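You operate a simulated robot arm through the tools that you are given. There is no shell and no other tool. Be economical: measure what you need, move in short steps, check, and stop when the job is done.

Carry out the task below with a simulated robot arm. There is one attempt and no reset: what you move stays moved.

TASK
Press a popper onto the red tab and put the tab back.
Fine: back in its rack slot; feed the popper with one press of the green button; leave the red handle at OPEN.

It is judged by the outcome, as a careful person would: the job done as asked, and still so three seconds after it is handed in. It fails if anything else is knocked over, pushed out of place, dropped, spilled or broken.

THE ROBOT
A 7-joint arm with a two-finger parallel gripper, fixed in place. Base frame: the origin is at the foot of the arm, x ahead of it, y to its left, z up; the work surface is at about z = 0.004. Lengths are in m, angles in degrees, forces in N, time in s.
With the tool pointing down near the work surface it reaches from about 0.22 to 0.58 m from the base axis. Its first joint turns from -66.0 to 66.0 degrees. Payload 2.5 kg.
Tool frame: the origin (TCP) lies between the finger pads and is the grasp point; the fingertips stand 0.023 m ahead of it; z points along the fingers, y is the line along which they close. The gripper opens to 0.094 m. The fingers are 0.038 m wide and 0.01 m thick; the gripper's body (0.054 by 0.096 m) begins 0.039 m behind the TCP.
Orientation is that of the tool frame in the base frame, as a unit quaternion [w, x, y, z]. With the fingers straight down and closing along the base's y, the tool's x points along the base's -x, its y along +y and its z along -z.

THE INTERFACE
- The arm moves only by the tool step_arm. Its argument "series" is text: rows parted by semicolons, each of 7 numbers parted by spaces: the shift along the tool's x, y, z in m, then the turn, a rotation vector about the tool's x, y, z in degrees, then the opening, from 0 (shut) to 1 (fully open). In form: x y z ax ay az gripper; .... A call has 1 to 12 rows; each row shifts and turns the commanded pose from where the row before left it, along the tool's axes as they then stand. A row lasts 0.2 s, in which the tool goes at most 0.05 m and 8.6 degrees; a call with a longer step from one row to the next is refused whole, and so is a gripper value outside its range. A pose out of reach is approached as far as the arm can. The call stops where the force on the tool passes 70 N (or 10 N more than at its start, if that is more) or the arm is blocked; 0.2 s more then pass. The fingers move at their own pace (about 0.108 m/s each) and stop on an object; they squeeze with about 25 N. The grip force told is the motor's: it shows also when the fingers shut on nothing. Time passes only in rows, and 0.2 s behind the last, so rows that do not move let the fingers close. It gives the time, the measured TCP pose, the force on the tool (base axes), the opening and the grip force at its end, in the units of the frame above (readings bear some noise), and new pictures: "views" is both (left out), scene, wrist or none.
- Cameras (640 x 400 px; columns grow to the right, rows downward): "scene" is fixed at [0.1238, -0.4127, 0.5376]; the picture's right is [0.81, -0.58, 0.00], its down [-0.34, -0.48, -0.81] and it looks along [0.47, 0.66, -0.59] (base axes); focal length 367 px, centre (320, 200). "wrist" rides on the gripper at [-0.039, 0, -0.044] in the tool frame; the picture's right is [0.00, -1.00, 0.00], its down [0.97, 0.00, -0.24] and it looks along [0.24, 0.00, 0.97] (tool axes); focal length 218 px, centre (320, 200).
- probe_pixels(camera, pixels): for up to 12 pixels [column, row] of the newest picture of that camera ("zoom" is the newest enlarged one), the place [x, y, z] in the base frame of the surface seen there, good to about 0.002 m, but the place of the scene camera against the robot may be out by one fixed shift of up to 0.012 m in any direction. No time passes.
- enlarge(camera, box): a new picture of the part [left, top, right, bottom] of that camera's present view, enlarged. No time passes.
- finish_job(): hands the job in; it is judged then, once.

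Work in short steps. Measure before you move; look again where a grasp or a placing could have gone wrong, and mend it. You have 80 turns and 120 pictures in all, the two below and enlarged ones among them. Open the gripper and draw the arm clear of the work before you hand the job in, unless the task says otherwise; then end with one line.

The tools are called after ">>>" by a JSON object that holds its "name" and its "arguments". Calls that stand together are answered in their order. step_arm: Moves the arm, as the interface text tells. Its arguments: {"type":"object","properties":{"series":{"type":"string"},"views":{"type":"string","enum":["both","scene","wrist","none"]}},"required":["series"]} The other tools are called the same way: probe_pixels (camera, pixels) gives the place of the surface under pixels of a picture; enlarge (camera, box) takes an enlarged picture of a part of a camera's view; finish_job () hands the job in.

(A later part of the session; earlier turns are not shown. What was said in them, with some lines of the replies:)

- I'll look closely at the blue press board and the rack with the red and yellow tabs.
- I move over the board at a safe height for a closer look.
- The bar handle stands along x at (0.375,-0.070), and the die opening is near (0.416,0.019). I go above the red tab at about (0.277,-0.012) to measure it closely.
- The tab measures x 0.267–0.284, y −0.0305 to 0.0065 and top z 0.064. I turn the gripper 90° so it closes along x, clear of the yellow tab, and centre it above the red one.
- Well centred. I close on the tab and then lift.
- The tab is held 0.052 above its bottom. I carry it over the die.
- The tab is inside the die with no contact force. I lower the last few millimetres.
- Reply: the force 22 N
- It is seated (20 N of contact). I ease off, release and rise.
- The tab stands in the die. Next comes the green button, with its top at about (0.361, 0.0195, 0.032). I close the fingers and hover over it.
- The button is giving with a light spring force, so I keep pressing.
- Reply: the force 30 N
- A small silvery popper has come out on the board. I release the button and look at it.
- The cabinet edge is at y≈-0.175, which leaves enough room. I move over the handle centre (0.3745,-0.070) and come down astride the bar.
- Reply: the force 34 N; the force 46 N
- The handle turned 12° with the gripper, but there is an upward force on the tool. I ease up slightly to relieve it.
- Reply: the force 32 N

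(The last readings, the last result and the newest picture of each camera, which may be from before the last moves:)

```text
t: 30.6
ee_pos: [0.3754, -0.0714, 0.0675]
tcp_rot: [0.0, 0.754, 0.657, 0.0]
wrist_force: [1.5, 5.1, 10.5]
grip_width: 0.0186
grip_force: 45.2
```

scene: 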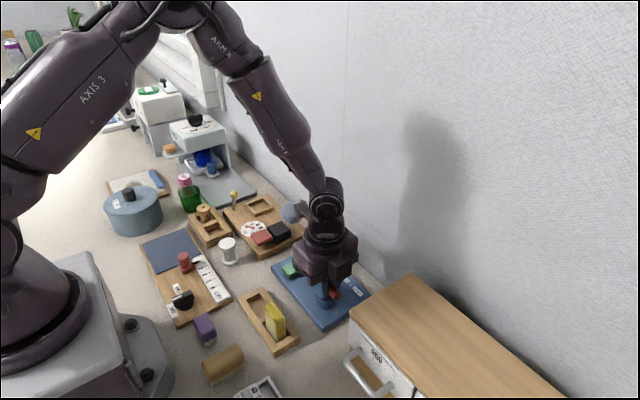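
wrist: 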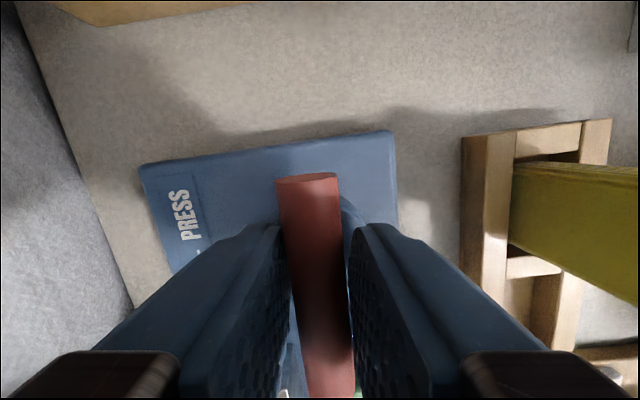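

The bar now skews in the grip, so the stop is at about 90° and PRESS is reached. I align back, let go, rise and check the tab and the popper.

>>> {"name": "step_arm", "arguments": {"series": "0 0 0 0 0 -4 0; 0 0 0 0 0 -4 0; 0 0 0 0 0 0 0.5; 0 0 0 0 0 0 0.5; 0 0 -0.04 0 0 0 0.5; 0 0 -0.04 0 0 0 0.5; -0.03 0 -0.04 0 0 0 0.5; -0.03 0 0 0 0 0 0.5"}}

>>> {"name": "enlarge", "arguments": {"camera": "scene", "box": [260, 220, 380, 330]}}

>>> {"name": "enlarge", "arguments": {"camera": "wrist", "box": [200, 100, 380, 280]}}

```text
t: 32.4
ee_pos: [0.374, -0.1298, 0.1912]
tcp_rot: [-0.001, 0.708, 0.707, 0.0]
wrist_force: [0.2, 0.3, 1.0]
grip_width: 0.0471
grip_force: 0.0
```

scene: 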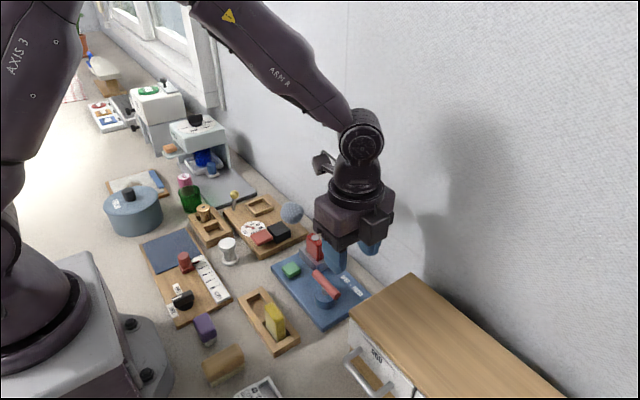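
wrist: 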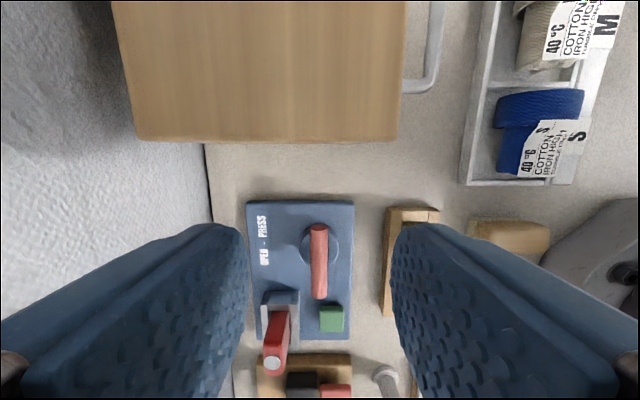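

```text
3.64 times, centred on (320, 275) of scene
```

zoom: 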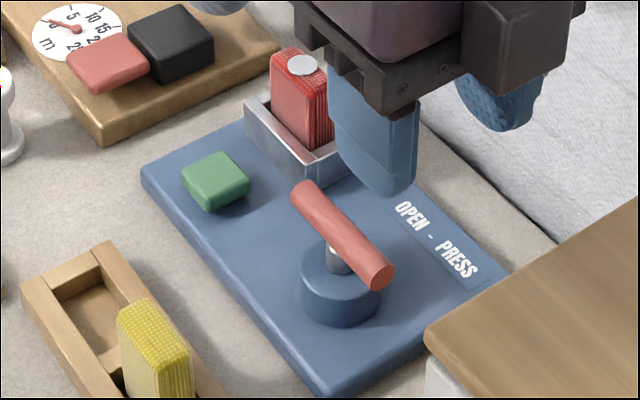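

```text
2.22 times, centred on (290, 190) of wrist
```

zoom: 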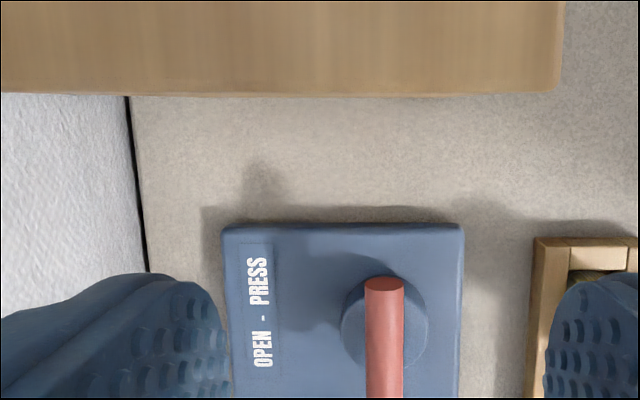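

The popper is on top of the tab. Now I go back to the handle and grip it again.

>>> {"name": "step_arm", "arguments": {"series": "0.03 0 0 0 0 0 0.5; 0.0295 0.0005 0.02 0 0 0 0.5; 0 0 0.04 0 0 0 0.5; 0 0 0.04 0 0 0 0.5; 0 0 0.0215 0 0 0 0.5; 0 0 0 0 0 0 0.5", "views": "wrist"}}

>>> {"name": "step_arm", "arguments": {"series": "0 0 0 0 0 0 0; 0 0 0 0 0 0 0; 0 0 0 0 0 0 0", "views": "none"}}

```text
t: 33.8
ee_pos: [0.3754, -0.072, 0.0675]
tcp_rot: [0.0, 0.707, 0.707, 0.0]
wrist_force: [0.5, 0.1, 0.7]
grip_width: 0.047
grip_force: 0.0
```

wrist: 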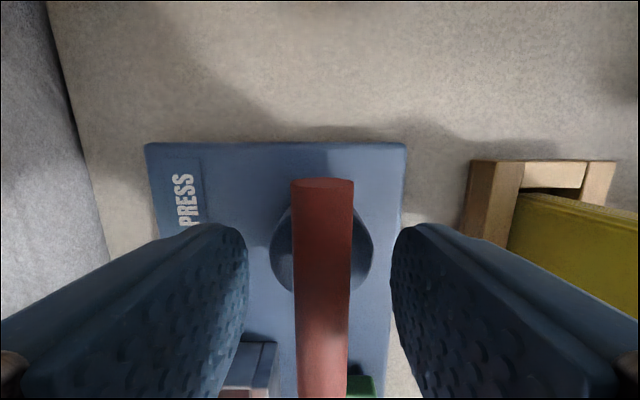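

```text
t: 34.6
ee_pos: [0.3743, -0.0731, 0.067]
tcp_rot: [0.0, 0.707, 0.707, -0.001]
wrist_force: [-2.9, -1.0, -2.5]
grip_width: 0.0149
grip_force: 45.5
```

>>> {"name": "step_arm", "arguments": {"series": "0.0015 0 0 0 0 -6 0; 0 0 0 0 0 -7 0; 0 0 0 0 0 -7 0; 0 0 0 0 0 -7 0; 0 0 0 0 0 0 0", "views": "none"}}

```text
t: 35.8
ee_pos: [0.3745, -0.0726, 0.068]
tcp_rot: [0.001, 0.521, 0.853, -0.001]
wrist_force: [-10.2, -15.8, 22.6]
grip_width: 0.0149
grip_force: 44.7
```

>>> {"name": "step_arm", "arguments": {"series": "0 0 -0.0008 0 0 -7 0; 0 0 0 0 0 -7 0; 0 0 0 0 0 -7 0; 0 0 0 0 0 -7 0; 0 0 0 0 0 0 0", "views": "wrist"}}

```text
t: 37.0
ee_pos: [0.3765, -0.0707, 0.0677]
tcp_rot: [0.003, 0.302, 0.953, -0.001]
wrist_force: [19.6, -22.2, -18.2]
grip_width: 0.0148
grip_force: 45.1
```

wrist: 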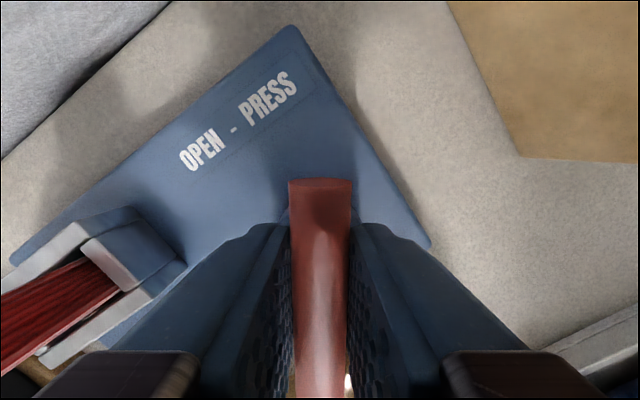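

>>> {"name": "step_arm", "arguments": {"series": "-0.001 0 0.0006 0 0 -7 0; 0 0 0 0 0 -7 0; 0 0 0 0 0 -7 0; 0 0 0 0 0 0 0", "views": "none"}}

>>> {"name": "step_arm", "arguments": {"series": "0 0 0 0 0 -7 0; 0 0 0 0 0 -7 0; 0 0 0 0 0 0 0", "views": "wrist"}}

```text
t: 38.0
ee_pos: [0.3766, -0.0712, 0.0673]
tcp_rot: [0.0, 0.121, 0.993, -0.001]
wrist_force: [-1.7, -13.4, 15.1]
grip_width: 0.0149
grip_force: 44.8
```

```text
t: 38.8
ee_pos: [0.3762, -0.0718, 0.067]
tcp_rot: [0.0, -0.001, 1.0, 0.0]
wrist_force: [-8.8, -13.2, 39.7]
grip_width: 0.0148
grip_force: 44.8
```

wrist: 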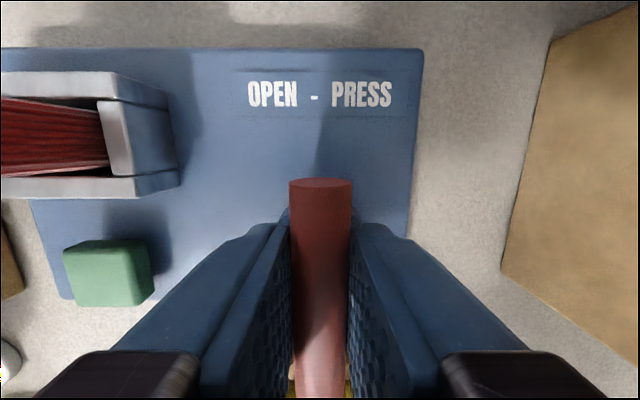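

It is back at its starting angle. I check for the OPEN stop by turning slightly further.

>>> {"name": "step_arm", "arguments": {"series": "0 0 -0.0012 0 0 -4 0; 0 0 0 0 0 -3 0; 0 0 0 0 0 0 0", "views": "wrist"}}

```text
t: 39.6
ee_pos: [0.3752, -0.0708, 0.0672]
tcp_rot: [0.0, -0.06, 0.998, 0.0]
wrist_force: [3.2, -11.8, -0.6]
grip_width: 0.0181
grip_force: 45.0
```

wrist: 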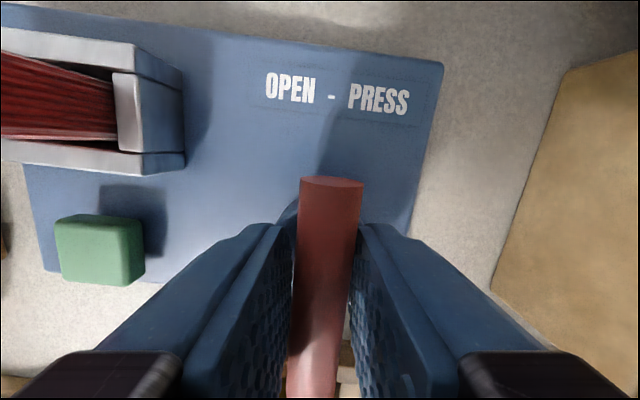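

The bar skews, so the OPEN stop is confirmed. I release there, rise, and turn 90° for the tab.

>>> {"name": "step_arm", "arguments": {"series": "0 0 0 0 0 0 0.5; 0 0 0 0 0 0 0.5; 0 0 -0.04 0 0 0 0.5; 0 0 -0.04 0 0 0 0.5; 0 0 -0.03 0 0 0 0.5; 0 0 0 0 0 7 0.5; 0 0 0 0 0 8.18 0.5; 0 0 0 0 0 8.18 0.5; 0 0 0 0 0 8.18 0.5; 0 0 0 0 0 8.18 0.5; 0 0 0 0 0 8.18 0.5; 0 0 0 0 0 8.18 0.5", "views": "none"}}

>>> {"name": "step_arm", "arguments": {"series": "0 0 0 0 0 8.18 0.5; 0 0 0 0 0 8.18 0.5; 0 0 0 0 0 8.18 0.5; 0 0 0 0 0 8.18 0.5; 0 0 0 0 0 8.2 0.5; 0.045 0.021 0 0 0 0 0.5; 0.046 0.021 0 0 0 0 0.5; 0 0 0 0 0 0 0.5"}}

>>> {"name": "enlarge", "arguments": {"camera": "wrist", "box": [250, 100, 390, 260]}}

```text
t: 42.2
ee_pos: [0.3758, -0.0694, 0.1776]
tcp_rot: [-0.001, 0.416, 0.909, 0.0]
wrist_force: [-0.3, -1.0, 0.4]
grip_width: 0.047
grip_force: 0.1
```

```text
refused: row 7 steps farther than a row can; nothing moved
```

```text
2.50 times, centred on (320, 180) of wrist
```

zoom: 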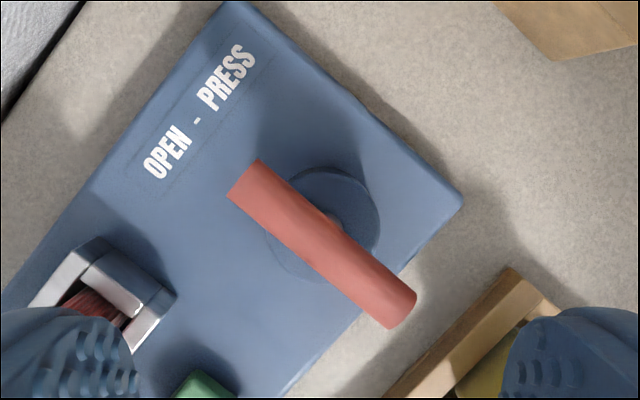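

>>> {"name": "step_arm", "arguments": {"series": "0 0 0 0 0 8.18 0.5; 0 0 0 0 0 8.18 0.5; 0 0 0 0 0 8.18 0.5; 0 0 0 0 0 8.18 0.5; 0 0 0 0 0 8.2 0.5; 0.03 0.014 0 0 0 0 0.5; 0.03 0.014 0 0 0 0 0.5; 0.03 0.013 0 0 0 0 0.5; 0 0 0 0 0 0 0.5"}}

>>> {"name": "enlarge", "arguments": {"camera": "wrist", "box": [270, 100, 430, 260]}}

```text
t: 44.2
ee_pos: [0.418, 0.0201, 0.1767]
tcp_rot: [0.001, 0.707, 0.707, 0.0]
wrist_force: [-0.5, 0.1, 0.0]
grip_width: 0.047
grip_force: 0.2
```

scene: 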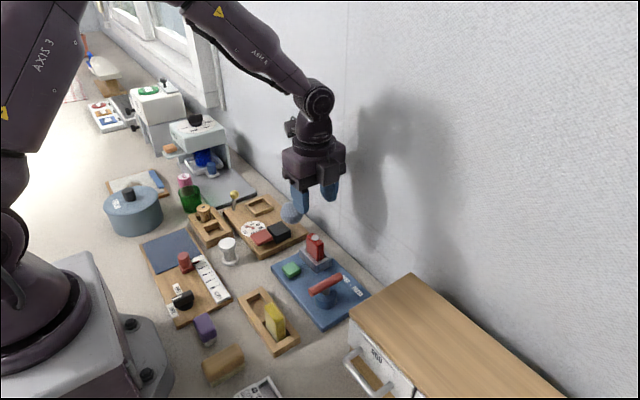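
wrist: 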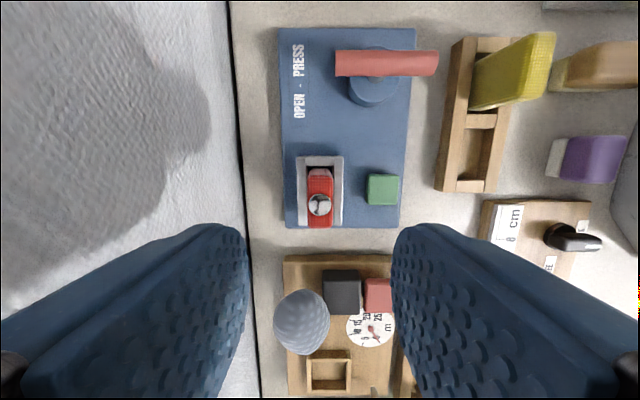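

```text
2.50 times, centred on (350, 180) of wrist
```

zoom: 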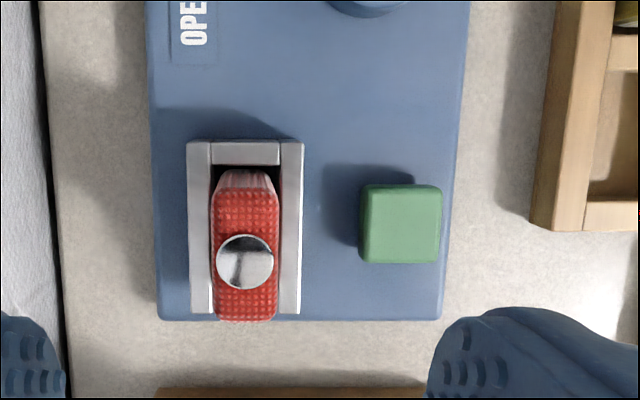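

The popper sits on top of the tab and the handle is at OPEN. I measure the tab before grasping.

>>> {"name": "probe_pixels", "arguments": {"camera": "zoom", "pixels": [[245, 262], [245, 195], [245, 312], [215, 215], [274, 215], [245, 215], [218, 262], [273, 262]]}}

```text
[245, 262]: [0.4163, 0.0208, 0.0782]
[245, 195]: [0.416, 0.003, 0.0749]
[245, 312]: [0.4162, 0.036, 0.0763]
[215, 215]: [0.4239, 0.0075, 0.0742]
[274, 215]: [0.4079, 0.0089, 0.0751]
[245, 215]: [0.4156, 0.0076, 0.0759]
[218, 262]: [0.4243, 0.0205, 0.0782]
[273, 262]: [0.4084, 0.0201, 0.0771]
```

>>> {"name": "step_arm", "arguments": {"series": "0 -0.0015 0.04 0 0 0 0.5; 0 0 0.04 0 0 0 0.5; 0 0 0.028 0 0 0 0.5; 0 0 0 0 0 0 0.5", "views": "wrist"}}

```text
t: 45.2
ee_pos: [0.4146, 0.0201, 0.0675]
tcp_rot: [0.001, 0.707, 0.707, 0.0]
wrist_force: [-0.6, 0.2, 0.2]
grip_width: 0.047
grip_force: 0.0
```

wrist: 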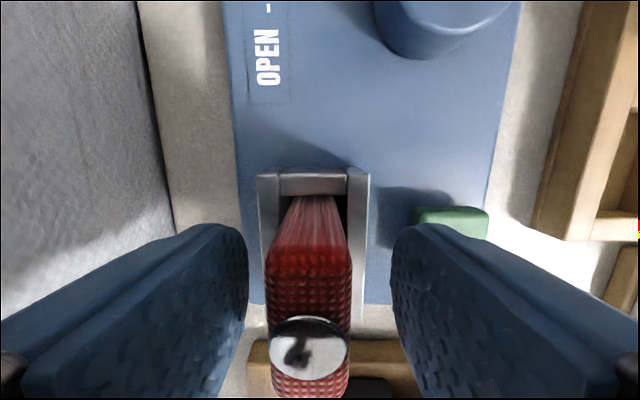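

The tab is about 2 mm to +x of the gripper centre. I shift, grip and lift.

>>> {"name": "step_arm", "arguments": {"series": "0 0.002 0 0 0 0 0.5; 0 0 0 0 0 0 0; 0 0 0 0 0 0 0; 0 0 0 0 0 0 0; 0 0 -0.01 0 0 0 0; 0 0 -0.02 0 0 0 0; 0 0 0 0 0 0 0"}}

```text
t: 46.8
ee_pos: [0.4159, 0.0195, 0.1002]
tcp_rot: [0.0, 0.707, 0.708, 0.0]
wrist_force: [0.0, -0.2, 0.2]
grip_width: 0.018
grip_force: 25.8
```

scene: 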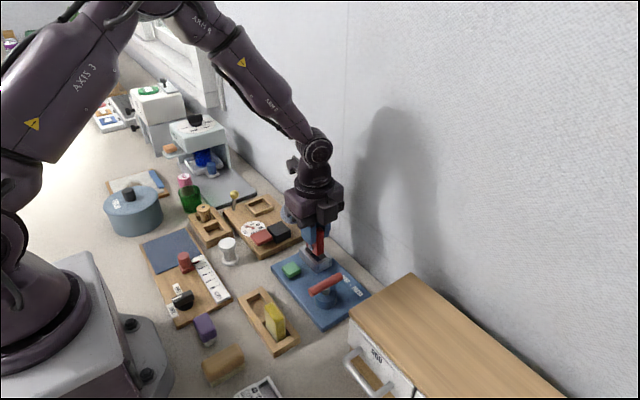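
wrist: 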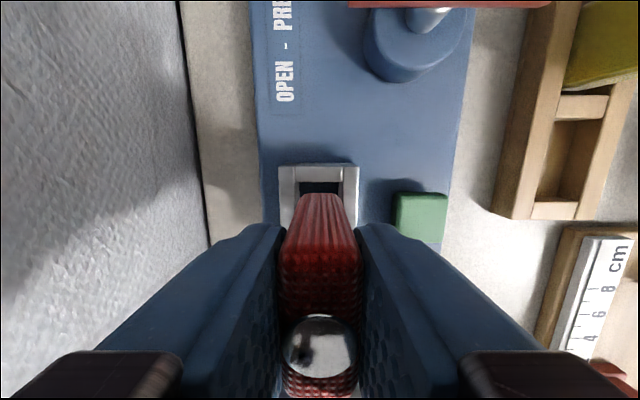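

>>> {"name": "step_arm", "arguments": {"series": "0 0 -0.035 0 0 0 0; -0.01 -0.047 0 0 0 0 0; -0.01 -0.047 0 0 0 0 0; -0.01 -0.0467 0 0 0 0 0; 0 0 0 0 0 0 0; 0 0 0 0 0 0 0"}}

>>> {"name": "enlarge", "arguments": {"camera": "wrist", "box": [270, 140, 370, 240]}}

```text
t: 48.2
ee_pos: [0.2763, -0.0094, 0.1345]
tcp_rot: [0.0, 0.707, 0.707, 0.001]
wrist_force: [0.1, 0.2, 0.2]
grip_width: 0.018
grip_force: 24.9
```

scene: 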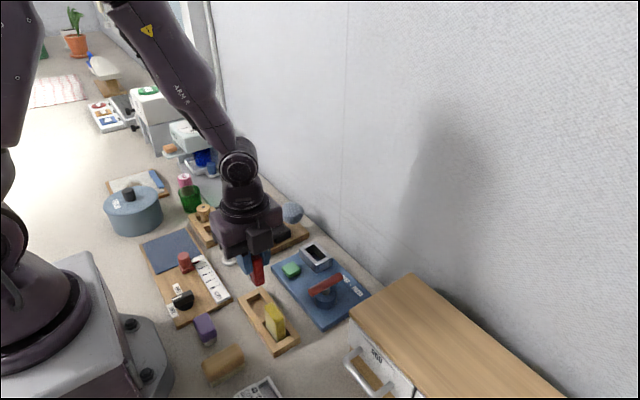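
wrist: 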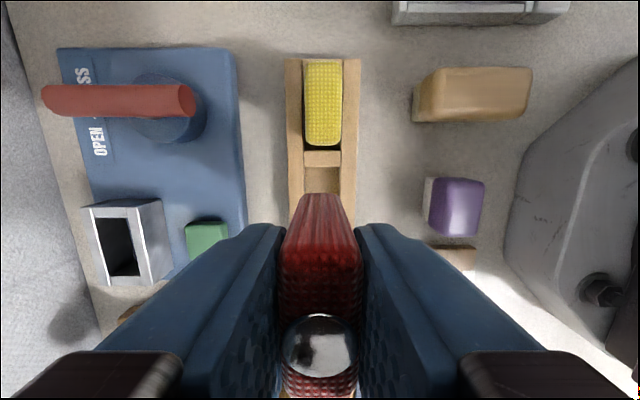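

```text
4.00 times, centred on (320, 190) of wrist
```

zoom: 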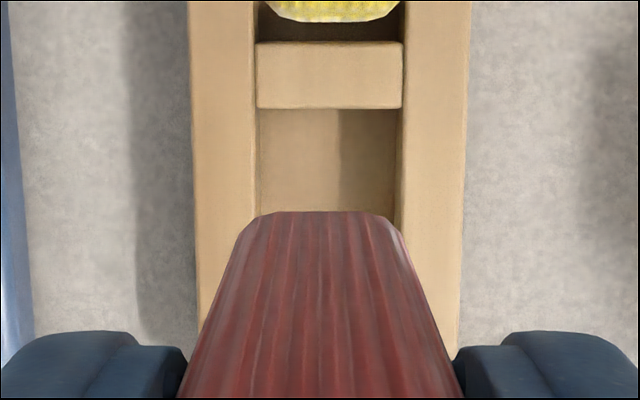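

>>> {"name": "step_arm", "arguments": {"series": "-0.001 -0.0012 0.02 0 0 0 0; 0 0 0.025 0 0 0 0; 0 0 0.015 0 0 0 0; 0 0 0.008 0 0 0 0; 0 0 0 0 0 0 0", "views": "wrist"}}

```text
t: 49.4
ee_pos: [0.2753, -0.0111, 0.0671]
tcp_rot: [0.001, 0.707, 0.707, 0.0]
wrist_force: [0.7, 0.8, 0.1]
grip_width: 0.0181
grip_force: 25.2
```

wrist: 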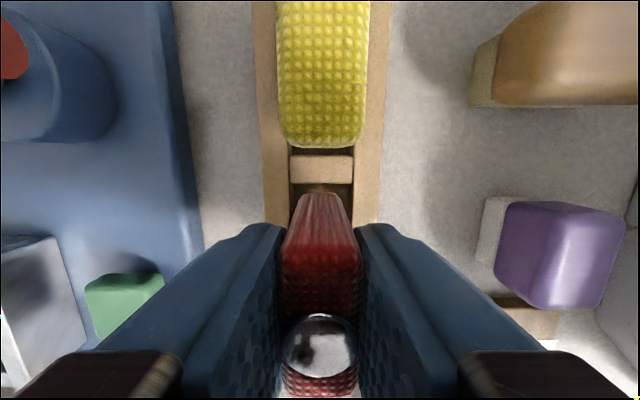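

It is entering the slot cleanly. I lower to the bottom.

>>> {"name": "step_arm", "arguments": {"series": "0 0 0.005 0 0 0 0; 0 0 0.004 0 0 0 0; 0 0 0.001 0 0 0 0; 0 0 0 0 0 0 0", "views": "none"}}

>>> {"name": "step_arm", "arguments": {"series": "0 0 0.001 0 0 0 0; 0 0 0 0 0 0 0", "views": "none"}}

```text
t: 50.4
ee_pos: [0.2759, -0.0114, 0.0571]
tcp_rot: [0.0, 0.707, 0.707, 0.0]
wrist_force: [-2.6, 0.1, 14.3]
grip_width: 0.0184
grip_force: 24.8
```

```text
t: 51.0
ee_pos: [0.2769, -0.0113, 0.0565]
tcp_rot: [0.0, 0.707, 0.707, 0.0]
wrist_force: [-4.9, -1.5, 39.3]
grip_width: 0.0183
grip_force: 24.8
```

Bottomed at the expected height. I ease off, release and rise.

>>> {"name": "step_arm", "arguments": {"series": "0 0 -0.0017 0 0 0 0; 0 0 0 0 0 0 0.5; 0 0 0 0 0 0 0.5; 0 0 -0.03 0 0 0 0.5; 0 0 -0.04 0 0 0 0.5; 0 0 -0.04 0 0 0 0.5; 0 0 -0.04 0 0 0 1; 0 0 0 0 0 0 1"}}

>>> {"name": "enlarge", "arguments": {"camera": "scene", "box": [230, 230, 390, 360]}}

>>> {"name": "enlarge", "arguments": {"camera": "wrist", "box": [230, 60, 390, 240]}}

```text
t: 52.8
ee_pos: [0.276, -0.0114, 0.2095]
tcp_rot: [0.0, 0.707, 0.707, 0.0]
wrist_force: [0.4, -0.9, -1.7]
grip_width: 0.0938
grip_force: 0.2
```

scene: 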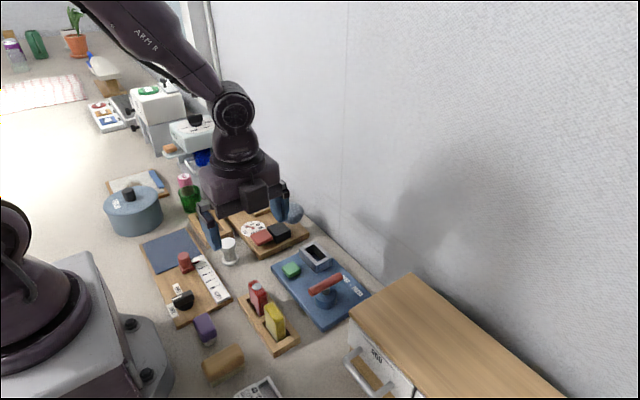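
wrist: 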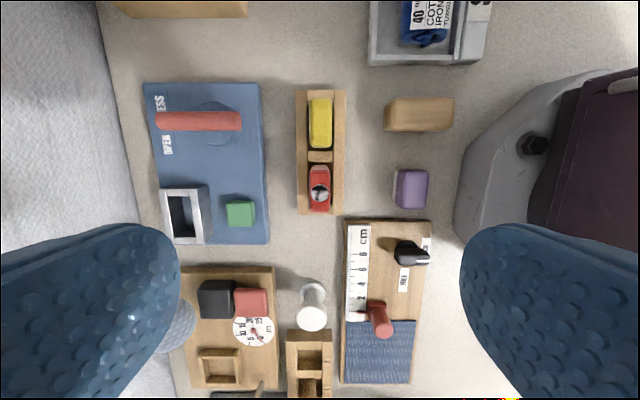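

```text
3.08 times, centred on (310, 295) of scene
```

zoom: 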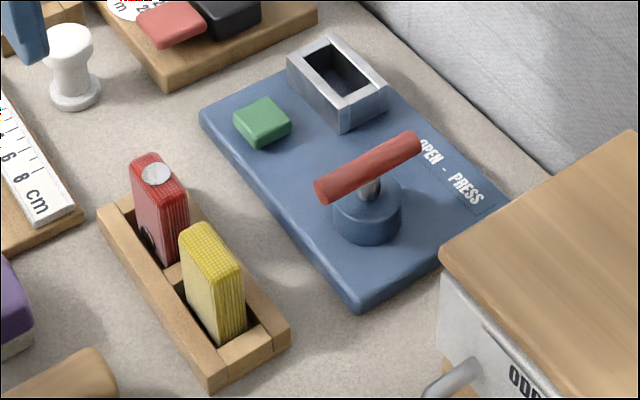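

```text
2.22 times, centred on (310, 150) of wrist
```

zoom: 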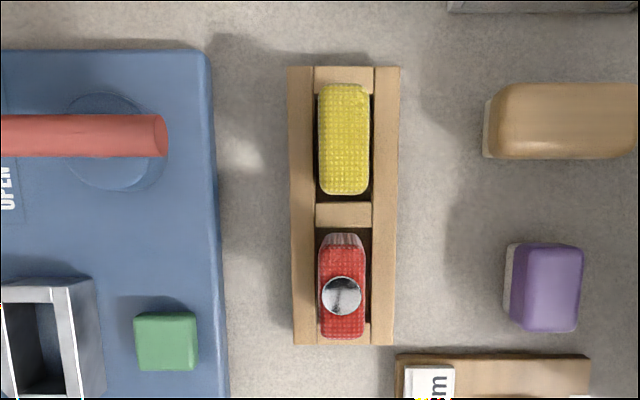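

The tab is back in its slot with the popper on it. I check a dark spot by its foot.

>>> {"name": "enlarge", "arguments": {"camera": "scene", "box": [240, 270, 300, 330]}}

```text
6.67 times, centred on (270, 300) of scene
```

zoom: 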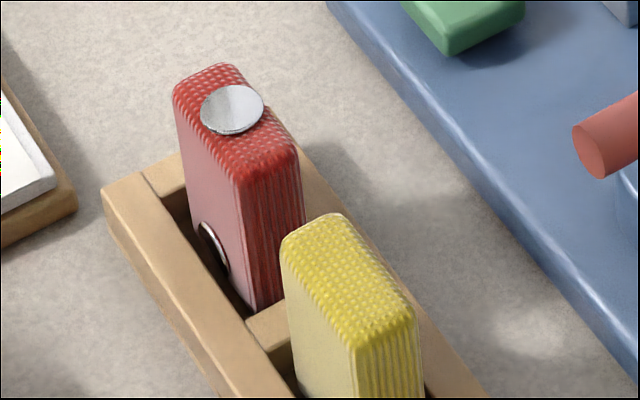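

There is a small disc on the tab's −x face near its foot. I measure it to see whether it is attached or loose.

>>> {"name": "probe_pixels", "arguments": {"camera": "zoom", "pixels": [[212, 250], [205, 235], [222, 262], [203, 215], [235, 275], [208, 195], [230, 105], [192, 235], [218, 240], [240, 290]]}}

>>> {"name": "enlarge", "arguments": {"camera": "scene", "box": [252, 296, 272, 316]}}

```text
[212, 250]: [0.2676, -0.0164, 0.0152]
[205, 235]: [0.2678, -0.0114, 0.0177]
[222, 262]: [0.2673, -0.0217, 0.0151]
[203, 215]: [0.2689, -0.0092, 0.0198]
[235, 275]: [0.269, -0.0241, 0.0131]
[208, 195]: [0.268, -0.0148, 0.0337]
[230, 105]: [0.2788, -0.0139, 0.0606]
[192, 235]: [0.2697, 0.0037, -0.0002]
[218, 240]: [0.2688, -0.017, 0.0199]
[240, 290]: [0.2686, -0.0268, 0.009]
```

```text
16.00 times, centred on (262, 306) of scene
```

zoom: 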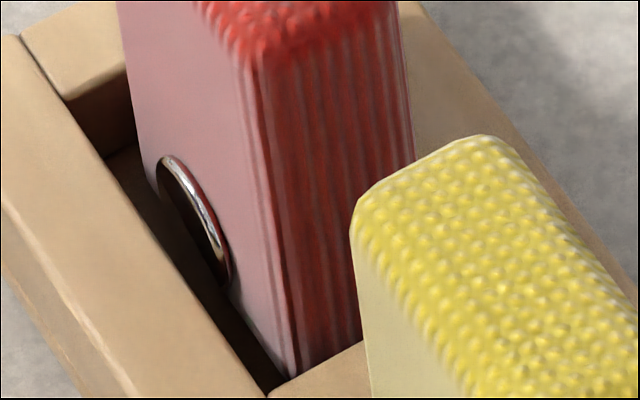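

>>> {"name": "enlarge", "arguments": {"camera": "scene", "box": [262, 310, 302, 350]}}

>>> {"name": "enlarge", "arguments": {"camera": "scene", "box": [270, 230, 380, 330]}}

```text
10.00 times, centred on (282, 330) of scene
```

zoom: 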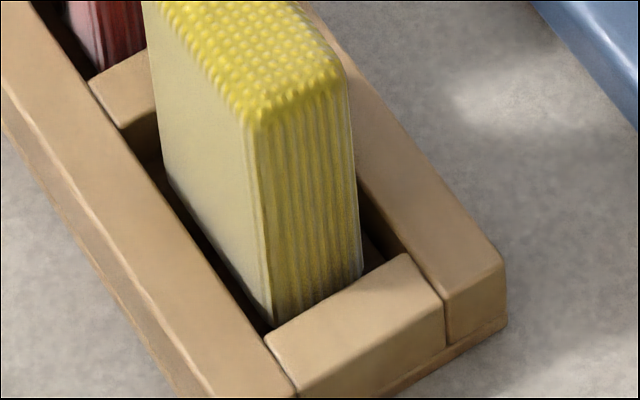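

```text
4.00 times, centred on (325, 280) of scene
```

zoom: 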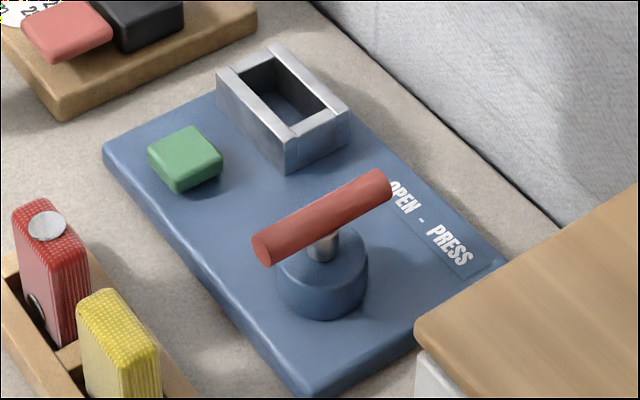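

The disc is flush on the tab, about 1 mm proud and above the slot floor, so the press fixed it there and it isn't loose. The die is empty, the handle is at OPEN, everything else is in place, and the gripper is open and clear, so I hand in.

>>> {"name": "finish_job", "arguments": {}}

```text
The job is handed in.
```

The red tab is back in its rack slot with a popper pressed on top, fed by one press of the green button, and the red handle is at OPEN. A second small disc also showed on the tab's side near its foot after pressing. It looks fixed to the tab, but I did not find out what it is.
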